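You operate a simulated robot arm through the tools that you are given. There is no shell and no other tool. Be economical: measure what you need, move in short steps, check, and stop when the job is done.

The job below is to be done with a simulated robot arm. You get a single attempt, and the scene is never put back.

JOB
Pump the teal ball up to 6 psi.
Fine: Fit the nozzle on its valve, set the dial, then press start; afterwards put the nozzle back on its stand and the dial at 0.

It is judged by the outcome, as a careful person would: the job done as asked, and still so three seconds after it is handed in. It fails if anything else is knocked over, pushed out of place, dropped, spilled or broken.

ROBOT AND FRAMES
A 6-joint arm with a two-finger parallel gripper, fixed in place. Base frame: the origin is at the foot of the arm, x ahead of it, y to its left, z up; the work surface is at about z = 87.1. Lengths are in cm, angles in degrees, forces in N, time in s.
With the tool pointing down near the work surface it reaches from about 24 to 64 cm from the base axis. Its first joint turns from -66.0 to 66.0 degrees. Payload 2.7 kg.
The TCP is the grasp point between the finger pads, 2.3 cm short of the fingertips. In the tool frame z runs along the fingers and y along their closing line. Largest opening 9.4 cm; finger width 3.8, thickness 1; the body of the gripper, 5.4 by 9.6 cm, starts 3.9 cm behind the TCP.
Orientation is that of the tool frame in the base frame, as [roll, pitch, yaw] about the fixed x, y, z axes, in that order (R = Rz(yaw) Ry(pitch) Rx(roll)). With the fingers straight down and closing along the base's y, the tool's x points along the base's -x, its y along +y and its z along -z.

CONTROLS
- The arm moves only by the tool servo_tool. Its arguments are lists of equal length, an entry for each row: "offset": the shift along the base's x, y, z in cm, a list of three; "angular": the turn, a rotation vector about the base's x, y, z in degrees, a list of three. In form: {"offset": [[x, y, z], ...], "angular": [[rx, ry, rz], ...]}. A call has 1 to 10 rows; each row shifts and turns the commanded pose from where the row before left it. "jaw" is the opening in per cent of the stroke, from 0 (shut) to 100 (fully open), set as the call begins (left out, the last holds). Rows are played at 5 a second. More than 5 cm and 8.6 degrees between two rows, or a gripper value outside its range, and nothing of the call is played. A pose out of reach is approached as far as the arm can. The call stops where the force on the tool passes 40 N (or 10 N more than at its start, if that is more) or the arm is blocked; 0.2 s more then pass. Each finger travels about 4.5 cm/s and halts on what it meets, pressing with about 34 N; the grip force reading is that of the motor and also rises with nothing between the fingers. The clock runs only during rows and for 0.2 s after the last one: add rows that do not move to give the fingers time. The reply holds the time, the measured pose of the TCP, the force on the tool along the base axes, the opening and the grip force, in the units named above and with some noise.
- Cameras (640 x 400 px; columns grow to the right, rows downward): "scene" is fixed at [7.27, -42.57, 141.33]; the picture's right is [0.82, -0.57, 0.00], its down [-0.29, -0.41, -0.87] and it looks along [0.50, 0.71, -0.50] (base axes); focal length 309 px, centre (320, 200). "wrist" rides on the gripper at [8.6, 1.6, -7.4] in the tool frame; the picture's right is [-0.18, 0.98, 0.00], its down [-0.58, -0.11, -0.81] and it looks along [-0.79, -0.15, 0.59] (tool axes); focal length 243 px, centre (320, 200).
- grab_frame(camera): a new picture of that camera. It takes no simulated time.
- locate(camera, pixels): for up to 12 pixels [column, row] of the newest picture of that camera ("zoom" is the newest enlarged one), the place [x, y, z] in the base frame of the surface seen there, good to about 0.2 cm. It takes no simulated time.
- close_up(camera, box): a new picture of the part [left, top, right, bottom] of that camera's present view, enlarged. It takes no simulated time.
- job_done(): hands the job in; it is judged then, once.

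Keep the steps short. Do not move on a guess: measure, check each grasp and each placing, and mend mistakes. In all there are 80 turns and 54 pictures (those below and enlarged ones count). Leave the gripper open and the arm clear of the work at the hand-in unless told otherwise, and finish with a single line.

The tools are called after ">>>" as a command line: name --argument value ..., lists and objects as JSON in quotes. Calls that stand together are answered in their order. servo_tool: Moves the arm, as the interface text tells. Its arguments: {"type":"object","properties":{"offset":{"type":"array","items":{"type":"array","items":{"type":"number"}}},"angular":{"type":"array","items":{"type":"array","items":{"type":"number"}}},"jaw":{"type":"number"}},"required":["offset","angular"]} The other tools are called the same way: grab_frame (camera) takes a picture; locate (camera, pixels) gives the place of the surface under pixels of a picture; close_up (camera, box) takes an enlarged picture of a part of a camera's view; job_done () hands the job in.

At the start:

```text
time: 0.0
tcp_pos: [31.28, 17.5, 124.64]
tool_rot: [179.9, 0.0, -179.9]
force: [0.2, 0.0, -0.2]
gripper_width: 9.4
gripper_force: 0.1
```

scene: 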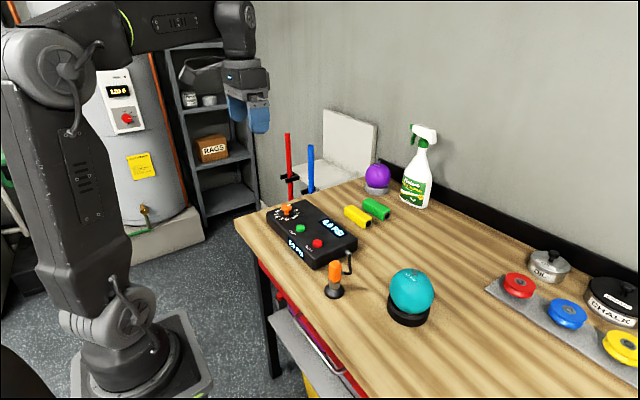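
wrist: 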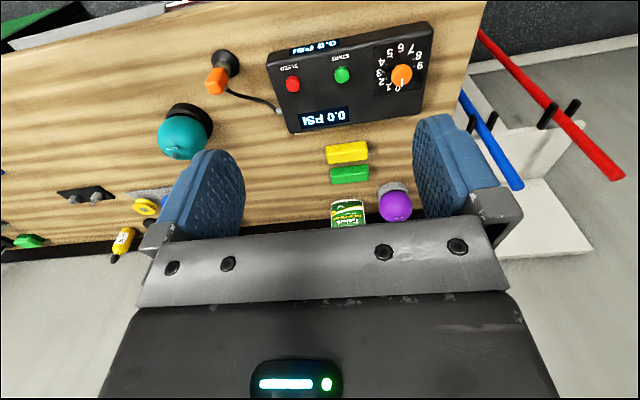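

I see the pump box, the orange nozzle on its stand at scene (335,280) and the teal ball at (411,290). I start with close-ups to measure them.

>>> close_up --camera "scene" --box '[250, 190, 370, 310]'

>>> close_up --camera "scene" --box '[360, 240, 460, 340]'

>>> close_up --camera "wrist" --box '[140, 10, 440, 180]'

```text
3.33 times, centred on (310, 250) of scene
```

zoom: 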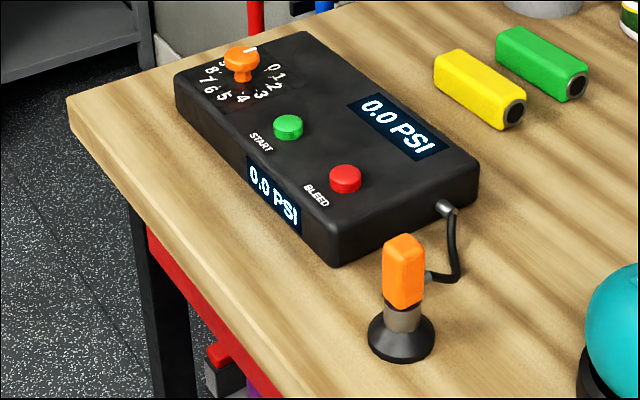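

```text
4.00 times, centred on (410, 290) of scene
```

zoom: 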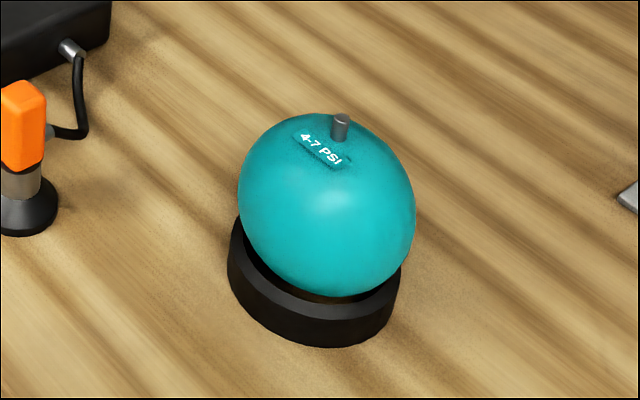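

```text
2.13 times, centred on (290, 95) of wrist
```

zoom: 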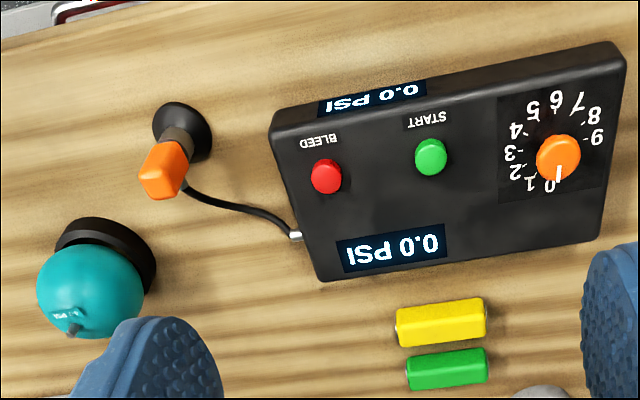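

I locate the main points: wrist close-up (knob, buttons, nozzle top, stem tip) and the same ones in the scene picture.

>>> locate --camera "zoom" --pixels '[[558, 155], [560, 175], [432, 155], [326, 175], [160, 182], [145, 195], [185, 175], [72, 330], [90, 270], [510, 220], [195, 120], [240, 210]]'

>>> locate --camera "scene" --pixels '[[335, 263], [335, 272], [335, 283], [415, 270], [415, 273], [286, 207], [300, 227], [317, 242], [334, 290], [410, 300], [343, 273]]'

>>> close_up --camera "scene" --box '[390, 255, 440, 285]'

>>> close_up --camera "scene" --box '[310, 250, 374, 300]'

```text
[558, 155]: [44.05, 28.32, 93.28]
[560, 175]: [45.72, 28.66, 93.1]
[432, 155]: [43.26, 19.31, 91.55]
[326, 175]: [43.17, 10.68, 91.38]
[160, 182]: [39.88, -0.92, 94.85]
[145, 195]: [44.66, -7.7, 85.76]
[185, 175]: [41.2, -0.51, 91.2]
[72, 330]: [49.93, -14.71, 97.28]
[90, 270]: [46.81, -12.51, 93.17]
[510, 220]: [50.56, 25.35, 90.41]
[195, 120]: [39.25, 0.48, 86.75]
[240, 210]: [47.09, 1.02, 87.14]
```

```text
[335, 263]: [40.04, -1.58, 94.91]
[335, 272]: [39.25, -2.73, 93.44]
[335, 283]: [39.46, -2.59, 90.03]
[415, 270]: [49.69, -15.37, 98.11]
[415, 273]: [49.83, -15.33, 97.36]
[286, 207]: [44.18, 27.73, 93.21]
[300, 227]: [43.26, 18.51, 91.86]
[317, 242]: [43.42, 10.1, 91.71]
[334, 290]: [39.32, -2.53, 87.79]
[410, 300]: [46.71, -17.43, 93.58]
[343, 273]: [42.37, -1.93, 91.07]
```

```text
12.80 times, centred on (415, 270) of scene
```

zoom: 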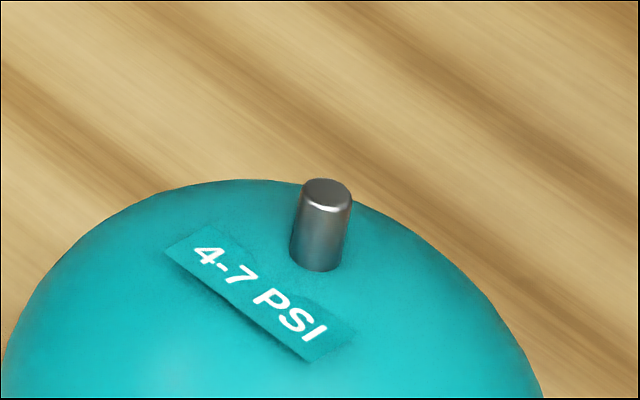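

```text
8.00 times, centred on (342, 275) of scene
```

zoom: 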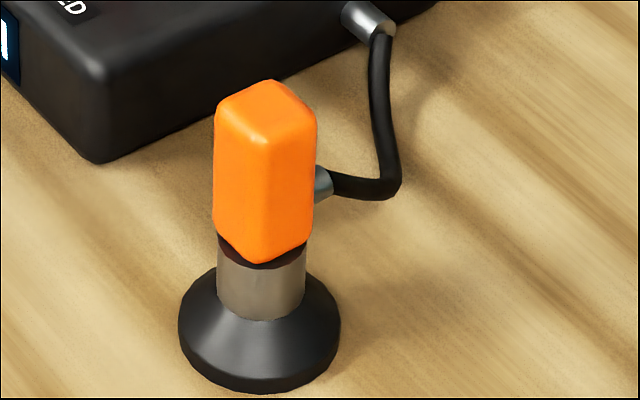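

I measure the nozzle body faces in the newest zoom: top corners (268,82), (222,110), (314,112), (267,130), sides, hose fitting (322,183) and stand.

>>> locate --camera "zoom" --pixels '[[267, 105], [267, 88], [230, 112], [306, 113], [240, 180], [290, 180], [218, 180], [310, 180], [265, 180], [265, 255], [262, 290], [325, 183]]'

>>> close_up --camera "scene" --box '[380, 258, 444, 298]'

```text
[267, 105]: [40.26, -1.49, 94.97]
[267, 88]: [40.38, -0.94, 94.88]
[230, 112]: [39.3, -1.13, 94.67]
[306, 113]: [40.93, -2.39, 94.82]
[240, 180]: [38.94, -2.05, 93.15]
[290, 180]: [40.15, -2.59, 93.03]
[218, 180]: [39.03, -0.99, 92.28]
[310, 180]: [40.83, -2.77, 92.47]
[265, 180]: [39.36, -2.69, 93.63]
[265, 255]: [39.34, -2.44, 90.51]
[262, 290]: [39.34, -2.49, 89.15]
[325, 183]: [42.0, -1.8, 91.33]
```

```text
10.00 times, centred on (412, 278) of scene
```

zoom: 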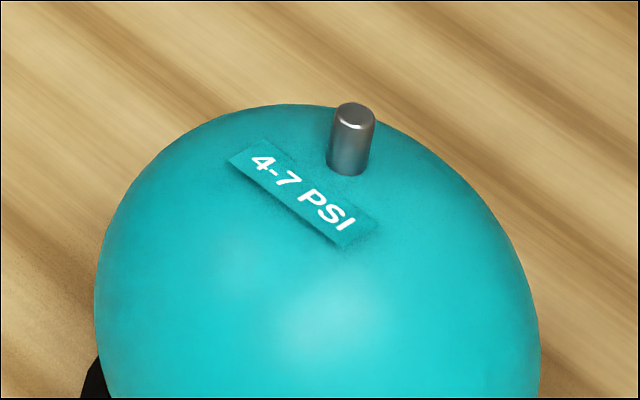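

>>> locate --camera "zoom" --pixels '[[355, 109], [353, 120], [350, 145], [348, 165], [320, 330], [150, 300], [480, 300], [250, 130], [430, 160], [320, 390], [220, 220], [400, 220]]'

>>> close_up --camera "wrist" --box '[150, 95, 230, 165]'

```text
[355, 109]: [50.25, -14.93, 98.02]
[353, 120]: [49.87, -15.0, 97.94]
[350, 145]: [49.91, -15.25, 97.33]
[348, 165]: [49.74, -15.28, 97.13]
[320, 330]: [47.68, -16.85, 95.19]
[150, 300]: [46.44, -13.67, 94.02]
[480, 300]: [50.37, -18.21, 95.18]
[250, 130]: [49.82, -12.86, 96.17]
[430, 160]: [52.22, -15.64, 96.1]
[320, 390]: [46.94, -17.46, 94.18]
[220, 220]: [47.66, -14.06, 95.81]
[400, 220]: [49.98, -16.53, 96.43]
```

```text
5.71 times, centred on (190, 130) of wrist
```

zoom: 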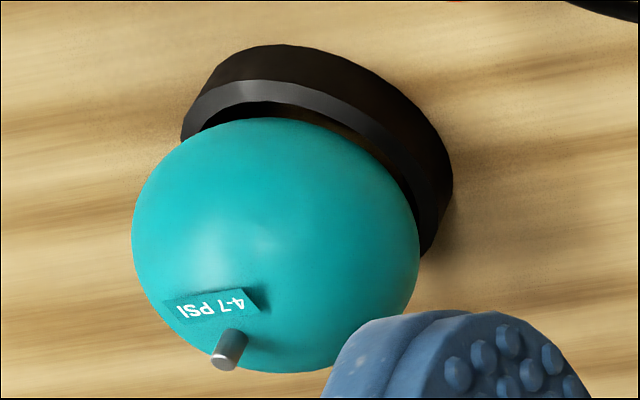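

The nozzle is an upright block about 2.2 cm wide, centred at (40.2, -1.65), z 90.6–95. Its hose leaves toward +x. The stem stands vertically at (50.15, -15.05), top at z 98. I move above the nozzle with the jaw half open.

>>> servo_tool --offset '[[1.49, -3.19, -3.2], [1.49, -3.19, -3.2], [1.49, -3.19, -3.2], [1.49, -3.19, -3.2], [1.49, -3.19, -3.2], [1.47, -3.2, -3.2], [0, 0, 0], [0, 0, 0]]' --angular '[[0, 0, 0], [0, 0, 0], [0, 0, 0], [0, 0, 0], [0, 0, 0], [0, 0, 0], [0, 0, 0], [0, 0, 0]]' --jaw 55

>>> grab_frame --camera "wrist"

>>> grab_frame --camera "scene"

```text
time: 1.8
tcp_pos: [40.27, -1.77, 105.27]
tool_rot: [-180.0, 0.1, 180.0]
force: [0.7, 0.8, 0.3]
gripper_width: 5.16
gripper_force: 0.0
```

```text
44 pictures are left
```

wrist: 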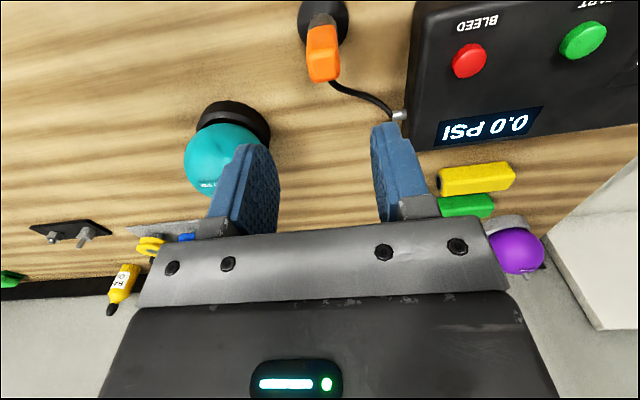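

```text
43 pictures are left
```

scene: 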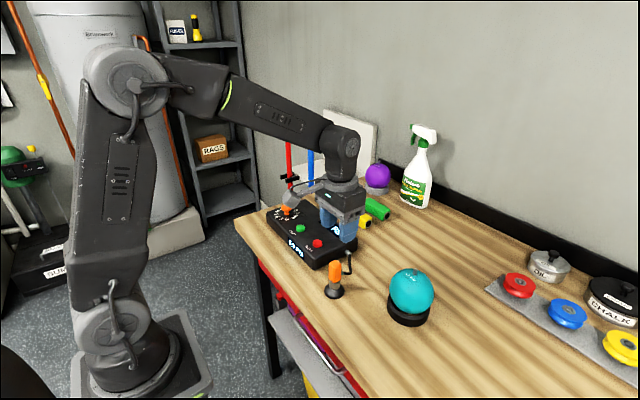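

The nozzle is directly below. I descend straight to TCP z 93.3, fingertips at about 91.

>>> servo_tool --offset '[[0, 0.12, -3], [0, 0, -3], [0, 0, -3], [0, 0, -1.5], [0, 0, -1.4], [0, 0, 0], [0, 0, 0]]' --angular '[[0, 0, 0], [0, 0, 0], [0, 0, 0], [0, 0, 0], [0, 0, 0], [0, 0, 0], [0, 0, 0]]'

>>> grab_frame --camera "wrist"

>>> close_up --camera "scene" --box '[290, 220, 390, 310]'

```text
time: 3.4
tcp_pos: [40.17, -1.48, 93.43]
tool_rot: [179.9, 0.0, -180.0]
force: [0.1, -0.6, -0.1]
gripper_width: 5.18
gripper_force: 0.1
```

```text
42 pictures are left
```

wrist: 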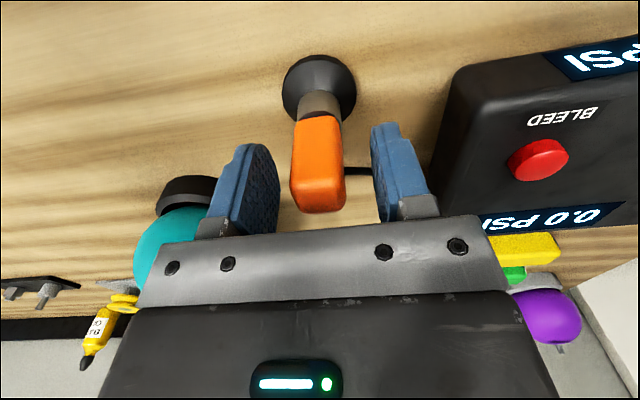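

```text
4.44 times, centred on (340, 265) of scene
```

zoom: 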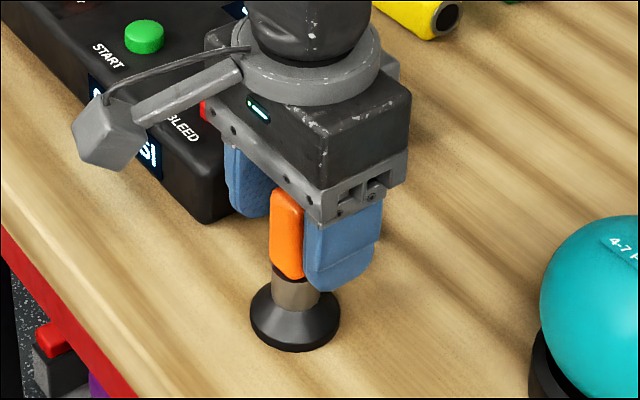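

The nozzle sits slightly toward the -y finger. I shift 0.2 cm that way and close.

>>> servo_tool --offset '[[0, -0.15, 0]]' --angular '[[0, 0, 0]]'

>>> servo_tool --offset '[[0, 0, 0], [0, 0, 0], [0, 0, 0], [0, 0, 0]]' --angular '[[0, 0, 0], [0, 0, 0], [0, 0, 0], [0, 0, 0]]' --jaw 0

>>> grab_frame --camera "wrist"

```text
time: 3.8
tcp_pos: [40.18, -1.56, 93.56]
tool_rot: [-180.0, -0.1, 179.9]
force: [-0.4, 0.6, -0.1]
gripper_width: 5.15
gripper_force: 0.0
```

```text
time: 4.8
tcp_pos: [40.08, -1.65, 93.53]
tool_rot: [-180.0, 0.0, 180.0]
force: [-0.5, -0.4, 0.9]
gripper_width: 2.34
gripper_force: 33.7
```

```text
40 pictures are left
```

wrist: 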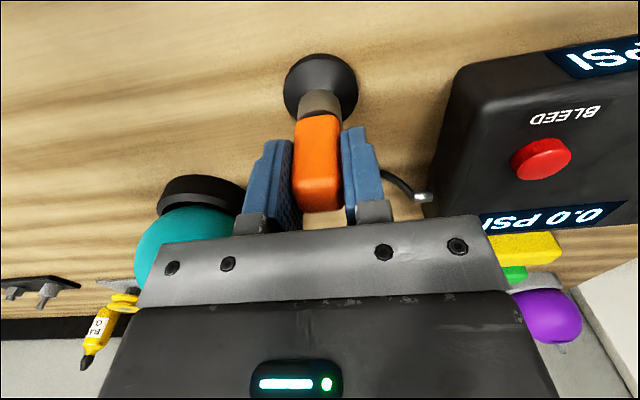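

Grip holds at width 2.34. I lift 10 cm straight up and check.

>>> servo_tool --offset '[[0, 0, 1], [0, 0, 2], [0, 0, 3], [0, 0, 4], [0, 0, 0]]' --angular '[[0, 0, 0], [0, 0, 0], [0, 0, 0], [0, 0, 0], [0, 0, 0]]'

>>> close_up --camera "scene" --box '[290, 200, 410, 300]'

```text
time: 6.0
tcp_pos: [40.11, -1.48, 103.46]
tool_rot: [179.9, 0.0, -180.0]
force: [-0.4, -0.3, -0.3]
gripper_width: 2.36
gripper_force: 34.2
```

```text
4.00 times, centred on (350, 250) of scene
```

zoom: 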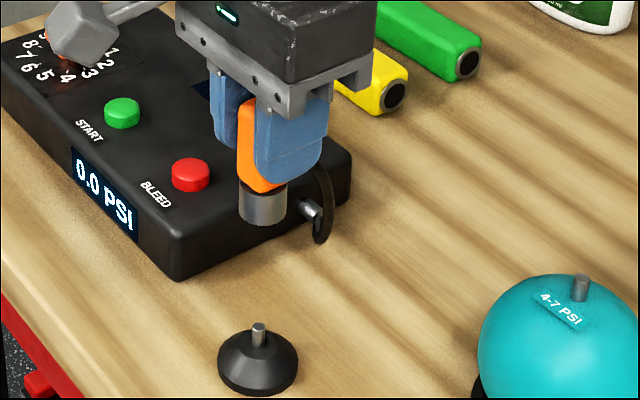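

The grey collar is part of the nozzle, and the stand has a pin like the valve's. I measure the collar and the pin.

>>> locate --camera "zoom" --pixels '[[262, 195], [262, 215], [262, 222], [262, 226], [258, 327], [258, 335], [258, 344], [240, 350], [282, 205], [244, 205], [580, 280], [580, 296]]'

>>> close_up --camera "scene" --box '[303, 225, 351, 255]'

>>> close_up --camera "scene" --box '[303, 270, 351, 300]'

```text
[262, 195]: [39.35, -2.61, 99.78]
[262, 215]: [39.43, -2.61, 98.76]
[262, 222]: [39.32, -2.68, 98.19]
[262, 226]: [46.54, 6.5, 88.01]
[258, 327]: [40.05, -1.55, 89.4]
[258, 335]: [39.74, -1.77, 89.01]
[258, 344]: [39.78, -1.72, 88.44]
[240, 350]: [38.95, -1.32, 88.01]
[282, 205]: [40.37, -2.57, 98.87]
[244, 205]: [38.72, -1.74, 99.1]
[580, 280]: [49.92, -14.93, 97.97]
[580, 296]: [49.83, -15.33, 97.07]
```

```text
13.33 times, centred on (327, 240) of scene
```

zoom: 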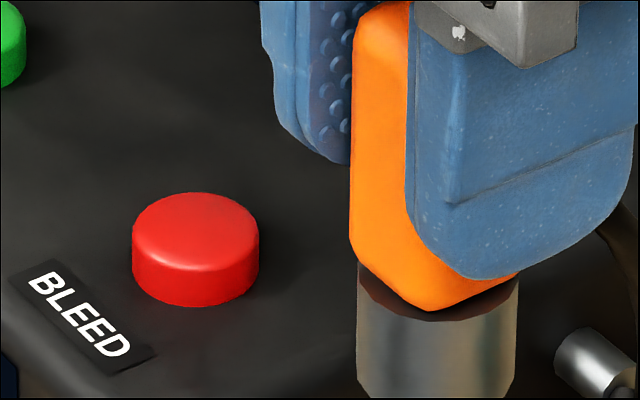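

```text
13.33 times, centred on (327, 285) of scene
```

zoom: 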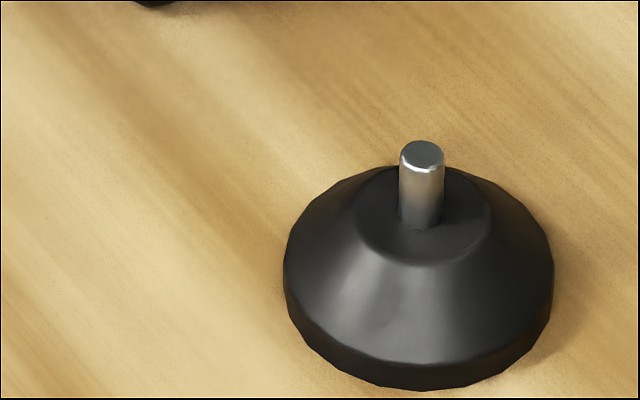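

Stand pin top is at about (40.1, -1.5, 89.45) and valve stem top at about (50.1, -14.9, 98.05). From the gripping pose, the nozzle must therefore shift (+10.0, -13.4, +8.6). I raise 4.5 cm, then move over the valve.

>>> servo_tool --offset '[[0, 0, 2.5], [0, 0, 2], [2, -2.68, 0], [2, -2.68, 0], [2, -2.68, 0], [2, -2.68, 0], [2, -2.68, 0], [0, 0, 0], [0, 0, 0]]' --angular '[[0, 0, 0], [0, 0, 0], [0, 0, 0], [0, 0, 0], [0, 0, 0], [0, 0, 0], [0, 0, 0], [0, 0, 0], [0, 0, 0]]'

>>> close_up --camera "scene" --box '[372, 220, 452, 290]'

>>> grab_frame --camera "wrist"

```text
time: 8.0
tcp_pos: [50.25, -14.97, 107.98]
tool_rot: [-180.0, -0.1, 180.0]
force: [-1.0, -0.3, -0.5]
gripper_width: 2.36
gripper_force: 33.9
```

```text
5.71 times, centred on (412, 255) of scene
```

zoom: 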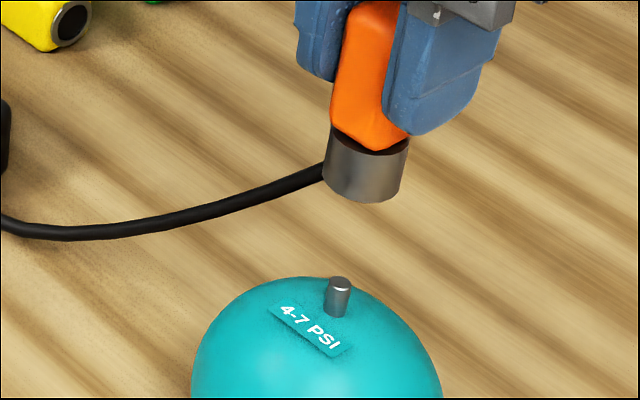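

```text
35 pictures are left
```

wrist: 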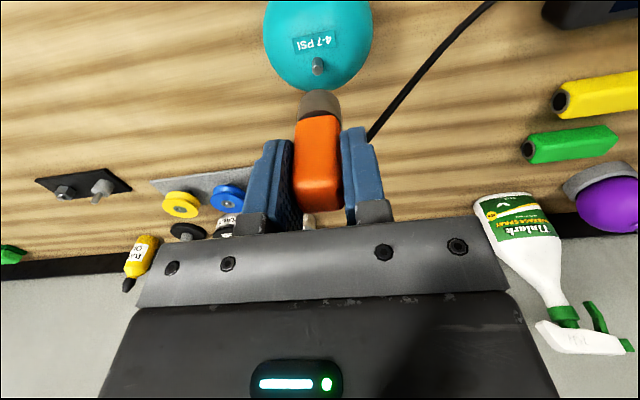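

The collar lines up with the stem along the vertical vanishing line. I go down 4 cm to just above the stem and check again.

>>> servo_tool --offset '[[0, 0, -2], [0, 0, -1.5], [0, 0, -0.5], [0, 0, 0], [0, 0, 0]]' --angular '[[0, 0, 0], [0, 0, 0], [0, 0, 0], [0, 0, 0], [0, 0, 0]]'

>>> close_up --camera "scene" --box '[391, 250, 439, 280]'

>>> close_up --camera "wrist" --box '[260, 40, 380, 115]'

```text
time: 9.2
tcp_pos: [50.17, -15.02, 104.05]
tool_rot: [180.0, 0.1, -179.9]
force: [0.5, 0.3, -1.4]
gripper_width: 2.37
gripper_force: 34.4
```

```text
13.33 times, centred on (415, 265) of scene
```

zoom: 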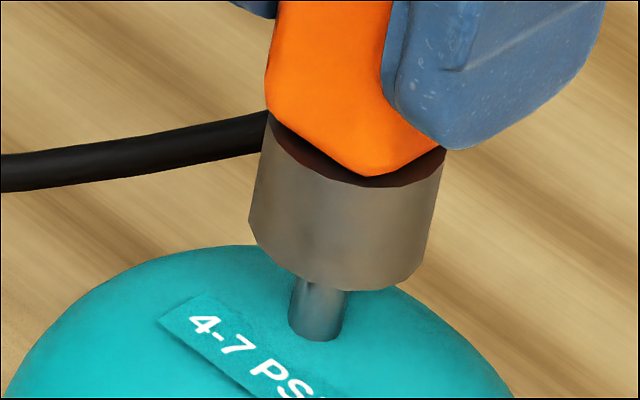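

```text
5.33 times, centred on (320, 78) of wrist
```

zoom: 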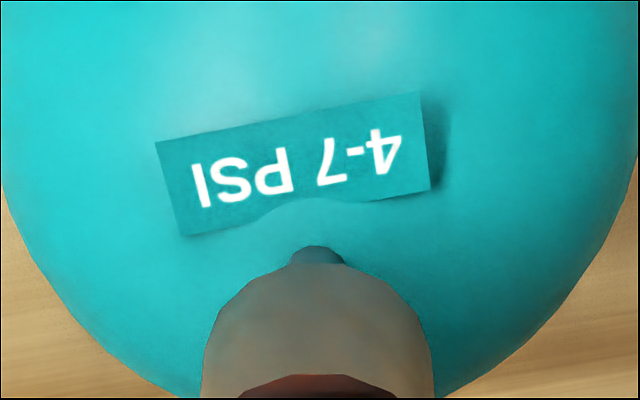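

Aligned in both views: stem at (317,255) under the collar centre (317) in the wrist picture. I push down gently.

>>> servo_tool --offset '[[0, 0, -0.4], [0, 0, -0.4], [0, 0, -0.3], [0, 0, -0.3], [0, 0, -0.2], [0, 0, -0.2], [0, 0, 0]]' --angular '[[0, 0, 0], [0, 0, 0], [0, 0, 0], [0, 0, 0], [0, 0, 0], [0, 0, 0], [0, 0, 0]]'

>>> close_up --camera "scene" --box '[391, 250, 439, 280]'

```text
time: 10.8
tcp_pos: [50.2, -15.15, 102.29]
tool_rot: [180.0, 0.0, 180.0]
force: [0.1, -0.1, 0.0]
gripper_width: 2.35
gripper_force: 33.7
```

```text
13.33 times, centred on (415, 265) of scene
```

zoom: 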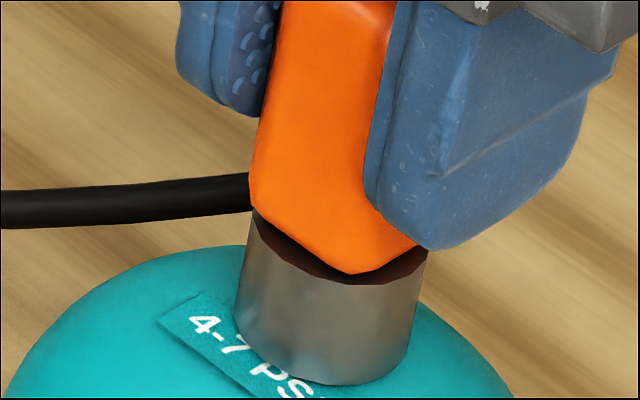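

It slid on without force. I lower by a few millimetres more to feel the seat.

>>> servo_tool --offset '[[0, 0, -0.1], [0, 0, -0.1], [0, 0, 0]]' --angular '[[0, 0, 0], [0, 0, 0], [0, 0, 0]]'

```text
time: 11.6
tcp_pos: [50.12, -15.12, 102.21]
tool_rot: [-179.9, 0.1, -180.0]
force: [-7.5, 0.3, 16.7]
gripper_width: 2.34
gripper_force: 34.5
```

Contact at about 17 N, so it is seated. I open the jaw gently to 55 % and check.

>>> servo_tool --offset '[[0, 0, 0.05], [0, 0, 0], [0, 0, 0], [0, 0, 0]]' --angular '[[0, 0, 0], [0, 0, 0], [0, 0, 0], [0, 0, 0]]' --jaw 55

>>> close_up --camera "scene" --box '[372, 230, 452, 290]'

```text
time: 12.6
tcp_pos: [50.24, -15.11, 102.14]
tool_rot: [-179.9, 0.1, -180.0]
force: [1.2, -0.7, 0.3]
gripper_width: 5.18
gripper_force: 0.0
```

```text
6.67 times, centred on (412, 260) of scene
```

zoom: 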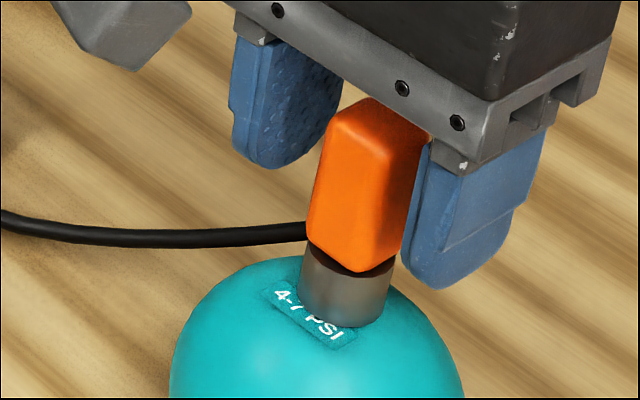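

The nozzle stands on the valve. I rise straight up and move toward the pump's dial at about (44.1, 28).

>>> servo_tool --offset '[[0, 0, 3], [0, 0, 4], [0, 0, 4.5], [0, 0, 0]]' --angular '[[0, 0, 0], [0, 0, 0], [0, 0, 0], [0, 0, 0]]'

>>> servo_tool --offset '[[-1, 4.7, 0], [-1, 4.7, 0], [-1, 4.7, 0], [-1, 4.7, 0], [-1, 4.7, 0], [-1, 4.7, 0], [-1, 4.7, 0], [-1, 4.7, 0], [-1, 4.7, 0], [0, 0, 0]]' --angular '[[0, 0, 0], [0, 0, 0], [0, 0, 0], [0, 0, 0], [0, 0, 0], [0, 0, 0], [0, 0, 0], [0, 0, 0], [0, 0, 0], [0, 0, 0]]'

>>> grab_frame --camera "scene"

>>> grab_frame --camera "wrist"

```text
time: 13.6
tcp_pos: [50.15, -15.05, 113.75]
tool_rot: [-180.0, 0.1, -180.0]
force: [-0.5, -0.4, -0.7]
gripper_width: 5.17
gripper_force: 0.1
```

```text
time: 15.8
tcp_pos: [41.16, 27.13, 113.77]
tool_rot: [180.0, 0.0, 179.9]
force: [-0.7, 0.4, 0.1]
gripper_width: 5.13
gripper_force: 0.0
```

```text
30 pictures are left
```

scene: 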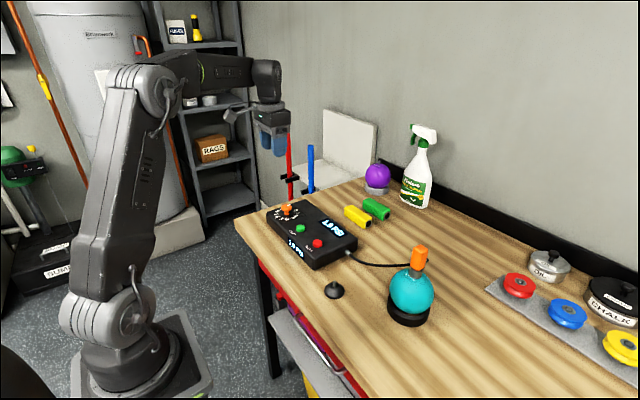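

```text
29 pictures are left
```

wrist: 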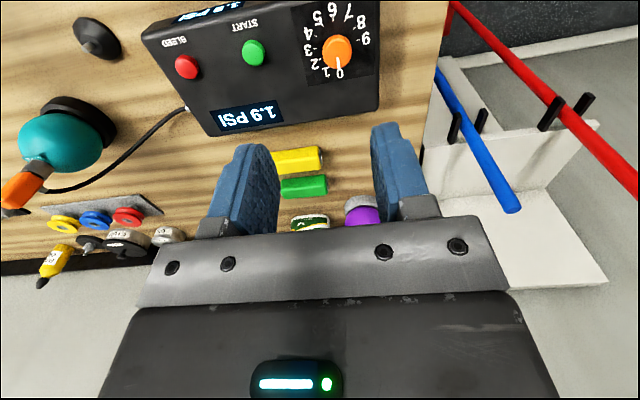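

The display shows 1.9 PSI, so the nozzle is connected. I zoom on the dial and locate the nearby rods.

>>> locate --camera "scene" --pixels '[[287, 136], [289, 160], [290, 190], [310, 148], [311, 188], [289, 180]]'

>>> close_up --camera "wrist" --box '[286, 0, 386, 90]'

>>> close_up --camera "scene" --box '[262, 195, 310, 225]'

```text
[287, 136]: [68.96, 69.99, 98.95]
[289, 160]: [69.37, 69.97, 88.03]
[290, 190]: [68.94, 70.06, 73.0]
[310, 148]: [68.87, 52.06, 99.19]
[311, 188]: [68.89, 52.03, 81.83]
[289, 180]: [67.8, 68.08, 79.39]
```

```text
4.44 times, centred on (336, 45) of wrist
```

zoom: 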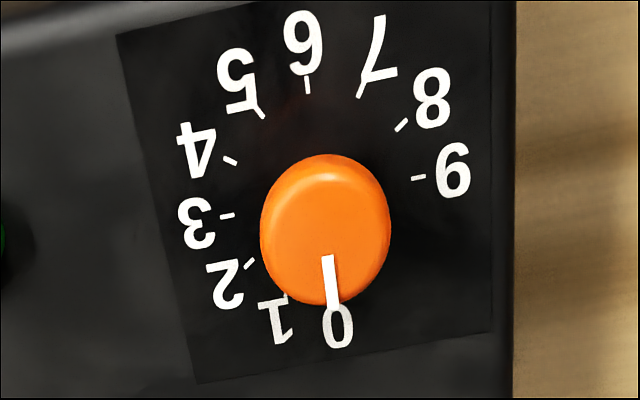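

```text
13.33 times, centred on (286, 210) of scene
```

zoom: 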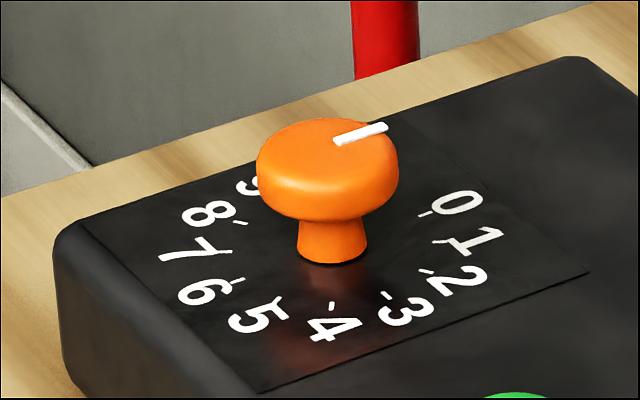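

The rods are far off. I locate the tick marks and knob in the scene zoom to get the dial angles.

>>> locate --camera "zoom" --pixels '[[425, 213], [440, 241], [425, 272], [388, 297], [332, 305], [279, 299], [237, 280], [231, 252], [240, 223], [329, 145], [386, 127], [338, 140]]'

>>> locate --camera "wrist" --pixels '[[336, 45], [337, 52], [340, 65], [329, 19], [312, 48], [358, 40], [323, 50], [349, 47], [336, 36]]'

```text
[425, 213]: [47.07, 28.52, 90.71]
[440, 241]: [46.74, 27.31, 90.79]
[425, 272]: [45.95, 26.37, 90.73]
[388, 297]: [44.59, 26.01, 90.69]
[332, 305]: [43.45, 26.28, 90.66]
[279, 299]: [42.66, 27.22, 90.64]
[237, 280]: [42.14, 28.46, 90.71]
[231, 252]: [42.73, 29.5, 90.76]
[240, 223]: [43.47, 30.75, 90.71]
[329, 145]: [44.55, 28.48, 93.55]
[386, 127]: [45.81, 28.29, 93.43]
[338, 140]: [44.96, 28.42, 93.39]
```

```text
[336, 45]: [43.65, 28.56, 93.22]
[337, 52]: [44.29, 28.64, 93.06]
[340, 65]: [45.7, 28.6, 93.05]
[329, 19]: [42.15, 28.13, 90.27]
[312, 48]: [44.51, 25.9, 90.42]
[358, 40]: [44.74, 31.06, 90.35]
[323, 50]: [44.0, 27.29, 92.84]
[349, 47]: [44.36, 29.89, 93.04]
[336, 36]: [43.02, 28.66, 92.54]
```

Ticks lie on a circle centred (44.55, 28.45), 30° apart, running clockwise seen from above, so 0→6 is 180° clockwise. I move over the knob and pre-turn the wrist +90° so that one grasp can do the full turn.

>>> servo_tool --offset '[[1.7, 0.6, 0], [1.65, 0.63, 0], [0, 0, -1], [0, 0, -1], [0, 0, -1], [0, 0, -1], [0, 0, -1], [0, 0, -1], [0, 0, -1], [0, 0, -1]]' --angular '[[0, 0, 8.2], [0, 0, 8.2], [0, 0, 8.2], [0, 0, 8.2], [0, 0, 8.2], [0, 0, 8.2], [0, 0, 8.2], [0, 0, 8.2], [0, 0, 8.2], [0, 0, 8.2]]'

>>> servo_tool --offset '[[0, 0, -1], [0, 0, 0], [0, 0, 0]]' --angular '[[0, 0, 8], [0, 0, 0], [0, 0, 0]]'

>>> grab_frame --camera "wrist"

>>> close_up --camera "scene" --box '[230, 140, 350, 240]'

```text
time: 18.0
tcp_pos: [44.63, 28.38, 105.5]
tool_rot: [180.0, 0.0, -97.9]
force: [0.2, -0.5, 0.9]
gripper_width: 5.18
gripper_force: 0.0
```

```text
time: 18.8
tcp_pos: [44.47, 28.42, 104.58]
tool_rot: [-180.0, -0.1, -90.0]
force: [-0.4, -0.3, 0.4]
gripper_width: 5.16
gripper_force: 0.0
```

```text
26 pictures are left
```

wrist: 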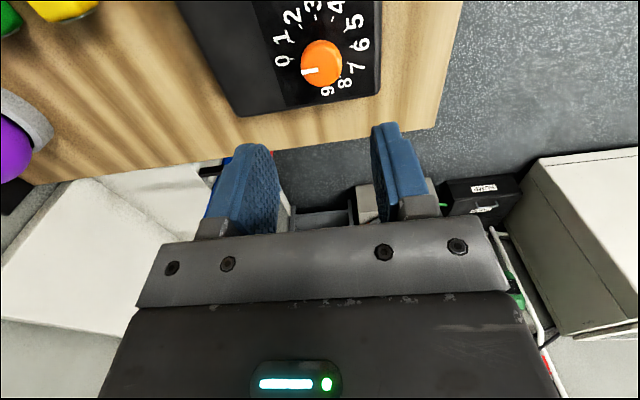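

```text
4.00 times, centred on (290, 190) of scene
```

zoom: 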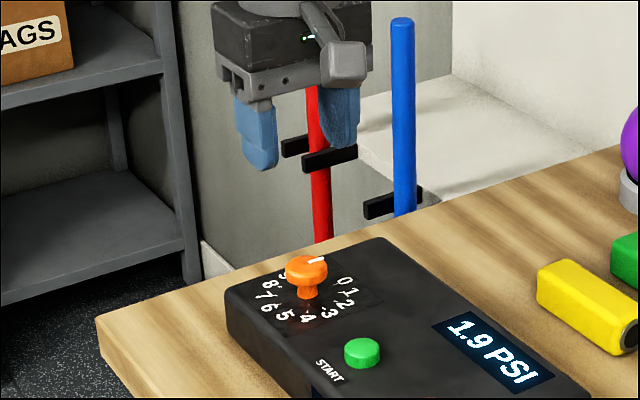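

Yaw reached −90°, knob is below. I descend to TCP z 93.9.

>>> servo_tool --offset '[[0, 0, -3], [0, 0, -3], [0, 0, -2.5], [0, 0, -1.3], [0, 0, -0.8], [0, 0, 0], [0, 0, 0]]' --angular '[[0, 0, 0], [0, 0, 0], [0, 0, 0], [0, 0, 0], [0, 0, 0], [0, 0, 0], [0, 0, 0]]'

>>> grab_frame --camera "wrist"

>>> close_up --camera "scene" --box '[250, 180, 330, 230]'

```text
time: 20.4
tcp_pos: [44.61, 28.4, 94.0]
tool_rot: [179.9, 0.1, -90.0]
force: [-1.1, -0.2, 0.5]
gripper_width: 5.18
gripper_force: 0.1
```

```text
24 pictures are left
```

wrist: 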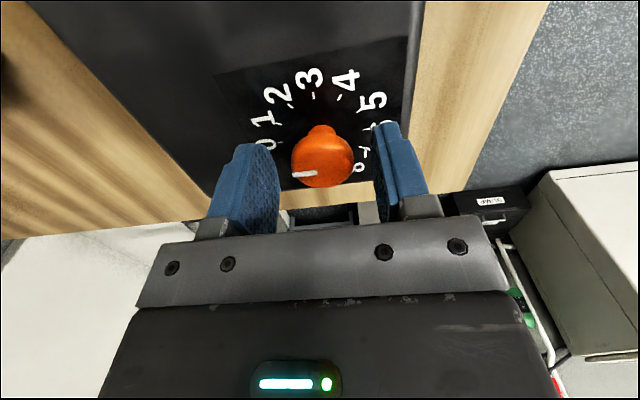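

```text
8.00 times, centred on (290, 205) of scene
```

zoom: 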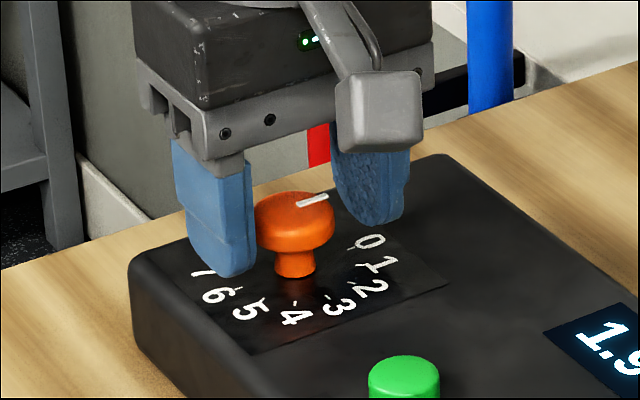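

Centred. I close on the knob.

>>> servo_tool --offset '[[0, 0, 0], [0, 0, 0], [0, 0, 0]]' --angular '[[0, 0, 0], [0, 0, 0], [0, 0, 0]]' --jaw 0

>>> servo_tool --offset '[[0, 0, 0], [0, 0, 0], [0, 0, 0], [0, 0, 0], [0, 0, 0], [0, 0, 0]]' --angular '[[0, 0, -5], [0, 0, -5], [0, 0, -5], [0, 0, -5], [0, 0, -5], [0, 0, -5]]'

>>> close_up --camera "wrist" --box '[240, 60, 400, 220]'

```text
time: 21.2
tcp_pos: [44.62, 28.4, 94.08]
tool_rot: [179.9, 0.0, -90.0]
force: [-11.1, -0.8, 3.2]
gripper_width: 3.17
gripper_force: 44.8
```

```text
time: 22.6
tcp_pos: [44.44, 28.44, 94.02]
tool_rot: [179.9, -0.1, -120.2]
force: [-17.0, -8.8, 2.6]
gripper_width: 3.17
gripper_force: 44.8
```

```text
2.50 times, centred on (320, 140) of wrist
```

zoom: 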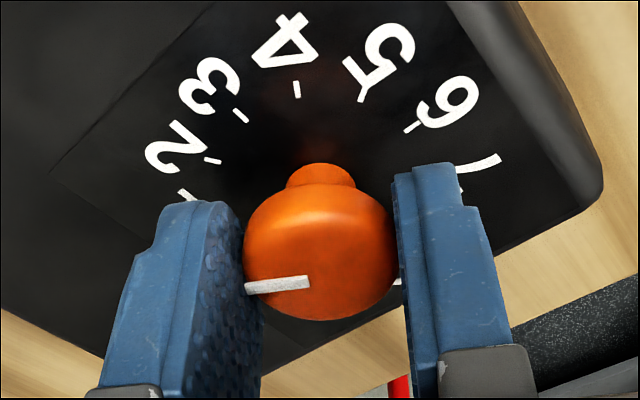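

The knob turns with the fingers. There is a small side force toward −x, so I ease 0.1 cm that way and continue the turn another 150°.

>>> servo_tool --offset '[[-0.1, -0.05, 0], [0, 0, 0], [0, 0, 0], [0, 0, 0], [0, 0, 0], [0, 0, 0], [0, 0, 0], [0, 0, 0]]' --angular '[[0, 0, 0], [0, 0, -7.5], [0, 0, -7.5], [0, 0, -7.5], [0, 0, -7.5], [0, 0, -7.5], [0, 0, -7.5], [0, 0, 0]]'

```text
time: 24.4
tcp_pos: [44.4, 28.36, 93.99]
tool_rot: [180.0, 0.0, -165.1]
force: [-5.9, -0.8, -8.7]
gripper_width: 3.15
gripper_force: 44.8
```

>>> servo_tool --offset '[[0, 0, 0], [0, 0, 0], [0, 0, 0], [0, 0, 0], [0, 0, 0], [0, 0, 0], [0, 0, 0]]' --angular '[[0, 0, -7.5], [0, 0, -7.5], [0, 0, -7.5], [0, 0, -7.5], [0, 0, -7.5], [0, 0, -7.5], [0, 0, 0]]'

>>> servo_tool --offset '[[0, 0, 0], [0, 0, 0], [0, 0, 0], [0, 0, 0], [0, 0, 0], [0, 0, 0], [0, 0, 0], [0, 0, 0], [0, 0, 0]]' --angular '[[0, 0, -7.5], [0, 0, -7.5], [0, 0, -7.5], [0, 0, -7.5], [0, 0, -7.5], [0, 0, -7.5], [0, 0, -7.5], [0, 0, -7.5], [0, 0, 0]]'

>>> close_up --camera "scene" --box '[250, 180, 330, 230]'

>>> close_up --camera "wrist" --box '[240, 60, 400, 220]'

```text
time: 26.0
tcp_pos: [44.47, 28.62, 94.07]
tool_rot: [179.9, 0.0, 150.0]
force: [-5.5, 7.8, -9.0]
gripper_width: 3.17
gripper_force: 44.9
```

```text
time: 28.0
tcp_pos: [44.59, 28.55, 94.11]
tool_rot: [179.8, -0.2, 89.8]
force: [2.8, 22.6, 6.2]
gripper_width: 3.15
gripper_force: 44.9
```

```text
8.00 times, centred on (290, 205) of scene
```

zoom: 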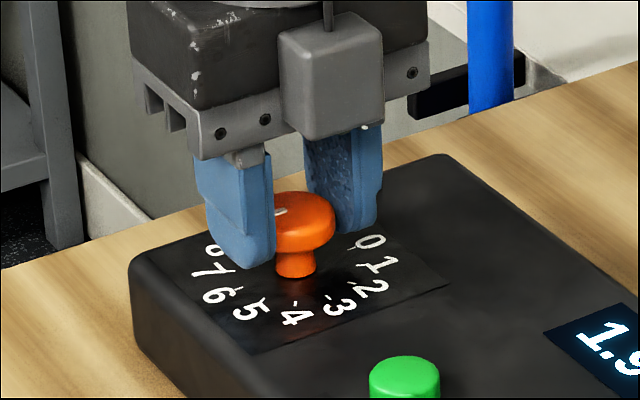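

```text
2.50 times, centred on (320, 140) of wrist
```

zoom: 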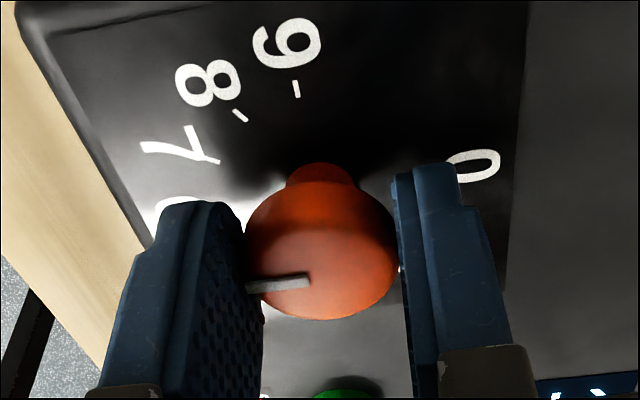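

The pointer turned the full way. I release, rise and read the dial.

>>> servo_tool --offset '[[0, 0, 0], [0, 0, 0], [0, 0, 0], [0, 0, 2], [0, 0, 3], [0, 0, 3], [0, 0, 0]]' --angular '[[0, 0, 0], [0, 0, 0], [0, 0, 0], [0, 0, 0], [0, 0, 0], [0, 0, 0], [0, 0, 0]]' --jaw 55

>>> close_up --camera "scene" --box '[262, 195, 310, 225]'

```text
time: 29.6
tcp_pos: [44.35, 28.39, 101.86]
tool_rot: [-180.0, 0.0, 90.0]
force: [0.1, 0.5, 0.2]
gripper_width: 5.17
gripper_force: 0.0
```

```text
13.33 times, centred on (286, 210) of scene
```

zoom: 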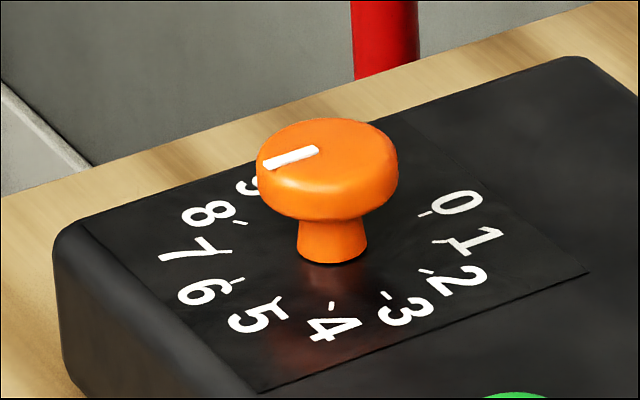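

The pointer is exactly opposite 0, i.e. at 6. Next, start: the green button centre is (43.35, 18.8), top z about 91.9. I close the fingers and move above it.

>>> servo_tool --offset '[[-0.3, -3.2, 0], [-0.4, -3.2, 0], [-0.4, -3.2, 0], [0, 0, -3], [0, 0, -2.5], [0, 0, -1], [0, 0, 0], [0, 0, 0]]' --angular '[[0, 0, 0], [0, 0, 0], [0, 0, 0], [0, 0, 0], [0, 0, 0], [0, 0, 0], [0, 0, 0], [0, 0, 0]]' --jaw 0

>>> close_up --camera "scene" --box '[260, 190, 350, 250]'

```text
time: 31.4
tcp_pos: [43.37, 18.96, 95.53]
tool_rot: [-180.0, 0.0, 89.9]
force: [0.9, 0.3, 0.1]
gripper_width: 0.0
gripper_force: 33.8
```

```text
6.67 times, centred on (305, 220) of scene
```

zoom: 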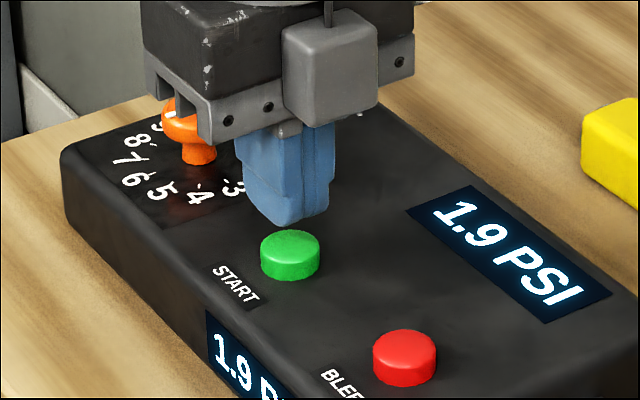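

The fingers are above the button. I press down slowly.

>>> servo_tool --offset '[[0, 0, -0.6], [0, 0, -0.4], [0, 0, -0.2], [0, 0, -0.1], [0, 0, -0.1]]' --angular '[[0, 0, 0], [0, 0, 0], [0, 0, 0], [0, 0, 0], [0, 0, 0]]'

>>> close_up --camera "scene" --box '[260, 190, 350, 250]'

```text
time: 32.6
tcp_pos: [43.37, 18.71, 94.11]
tool_rot: [179.9, 0.0, 90.0]
force: [0.2, 0.1, 0.1]
gripper_width: 0.02
gripper_force: 33.7
```

```text
6.67 times, centred on (305, 220) of scene
```

zoom: 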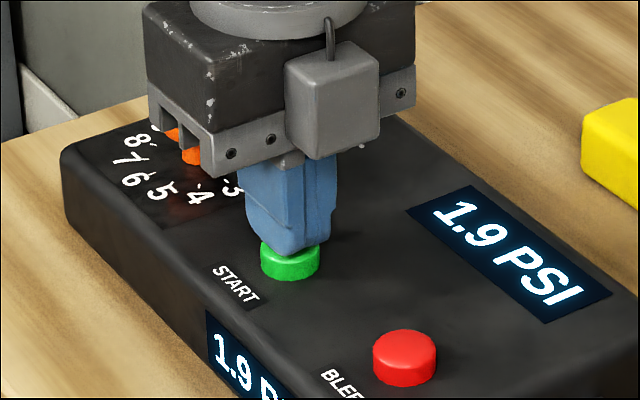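

Almost touching, no force yet. I press in 1 mm steps.

>>> servo_tool --offset '[[0, 0, -0.1], [0, 0, -0.1], [0, 0, -0.1]]' --angular '[[0, 0, 0], [0, 0, 0], [0, 0, 0]]'

>>> close_up --camera "scene" --box '[260, 190, 350, 250]'

```text
time: 33.4
tcp_pos: [43.4, 18.83, 93.88]
tool_rot: [-180.0, -0.1, 90.0]
force: [-0.6, 0.1, -0.3]
gripper_width: 0.0
gripper_force: 34.3
```

```text
6.67 times, centred on (305, 220) of scene
```

zoom: 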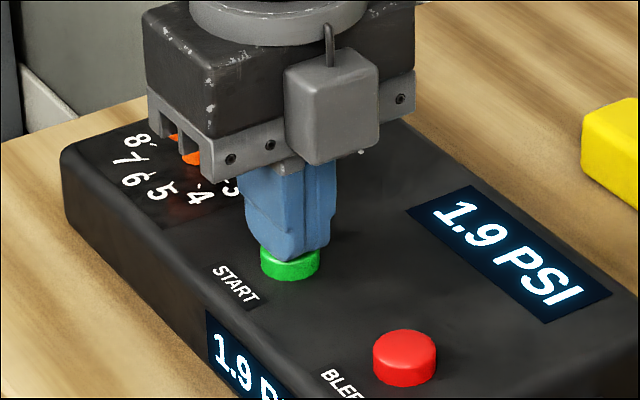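

>>> servo_tool --offset '[[0, 0, -0.1], [0, 0, -0.1]]' --angular '[[0, 0, 0], [0, 0, 0]]'

```text
time: 34.0
tcp_pos: [43.37, 18.69, 93.66]
tool_rot: [-180.0, 0.0, 90.0]
force: [-1.0, -0.3, 1.2]
gripper_width: 0.0
gripper_force: 33.7
```

Contact seems to begin (1.2 N). I press a bit further.

>>> servo_tool --offset '[[0, 0, -0.1], [0, 0, -0.1]]' --angular '[[0, 0, 0], [0, 0, 0]]'

>>> close_up --camera "scene" --box '[260, 190, 350, 250]'

```text
time: 34.6
tcp_pos: [43.34, 18.96, 93.43]
tool_rot: [-179.9, 0.0, 90.0]
force: [-1.5, 0.9, 2.4]
gripper_width: 0.0
gripper_force: 34.5
```

```text
6.67 times, centred on (305, 220) of scene
```

zoom: 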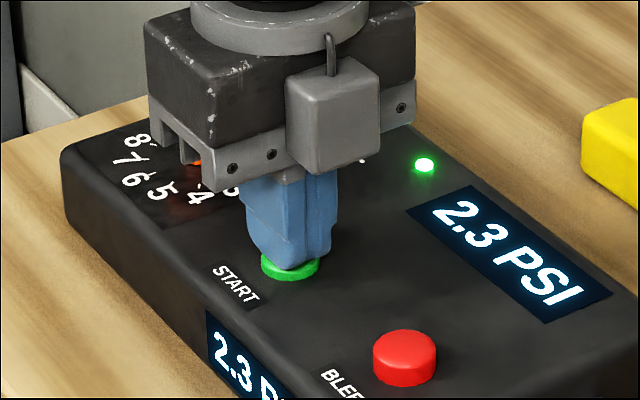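

The lamp lit and the pressure is rising (2.3). I release the button, rise and wait.

>>> servo_tool --offset '[[0, 0, 1.5], [0, 0, 3], [0, 0, 3.5], [0, 0, 0], [0, 0, 0], [0, 0, 0], [0, 0, 0], [0, 0, 0], [0, 0, 0], [0, 0, 0]]' --angular '[[0, 0, 0], [0, 0, 0], [0, 0, 0], [0, 0, 0], [0, 0, 0], [0, 0, 0], [0, 0, 0], [0, 0, 0], [0, 0, 0], [0, 0, 0]]'

>>> servo_tool --offset '[[0, 0, 0], [0, 0, 0], [0, 0, 0], [0, 0, 0], [0, 0, 0], [0, 0, 0], [0, 0, 0], [0, 0, 0], [0, 0, 0], [0, 0, 0]]' --angular '[[0, 0, 0], [0, 0, 0], [0, 0, 0], [0, 0, 0], [0, 0, 0], [0, 0, 0], [0, 0, 0], [0, 0, 0], [0, 0, 0], [0, 0, 0]]'

>>> servo_tool --offset '[[0, 0, 0], [0, 0, 0], [0, 0, 0], [0, 0, 0], [0, 0, 0], [0, 0, 0], [0, 0, 0], [0, 0, 0], [0, 0, 0], [0, 0, 0]]' --angular '[[0, 0, 0], [0, 0, 0], [0, 0, 0], [0, 0, 0], [0, 0, 0], [0, 0, 0], [0, 0, 0], [0, 0, 0], [0, 0, 0], [0, 0, 0]]'

>>> close_up --camera "scene" --box '[250, 190, 450, 320]'

```text
time: 36.8
tcp_pos: [43.4, 18.78, 101.35]
tool_rot: [-180.0, 0.1, 90.0]
force: [-0.2, 0.3, -0.1]
gripper_width: 0.01
gripper_force: 33.8
```

```text
time: 39.0
tcp_pos: [43.36, 18.79, 101.3]
tool_rot: [-179.9, -0.1, 90.0]
force: [0.2, -0.2, 0.5]
gripper_width: 0.0
gripper_force: 34.2
```

```text
time: 41.2
tcp_pos: [43.51, 18.79, 101.34]
tool_rot: [179.9, 0.0, 90.1]
force: [0.4, -0.3, -0.2]
gripper_width: 0.0
gripper_force: 34.3
```

```text
3.08 times, centred on (350, 255) of scene
```

zoom: 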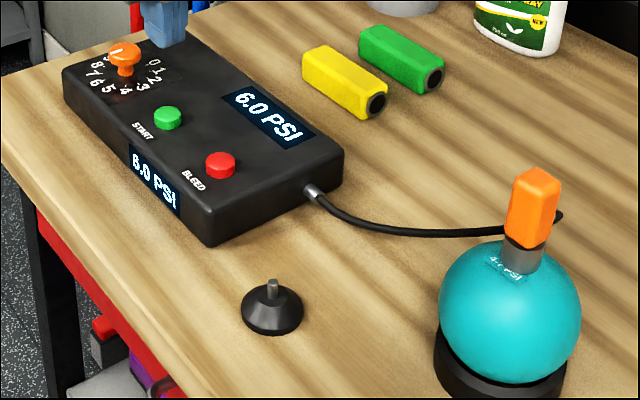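

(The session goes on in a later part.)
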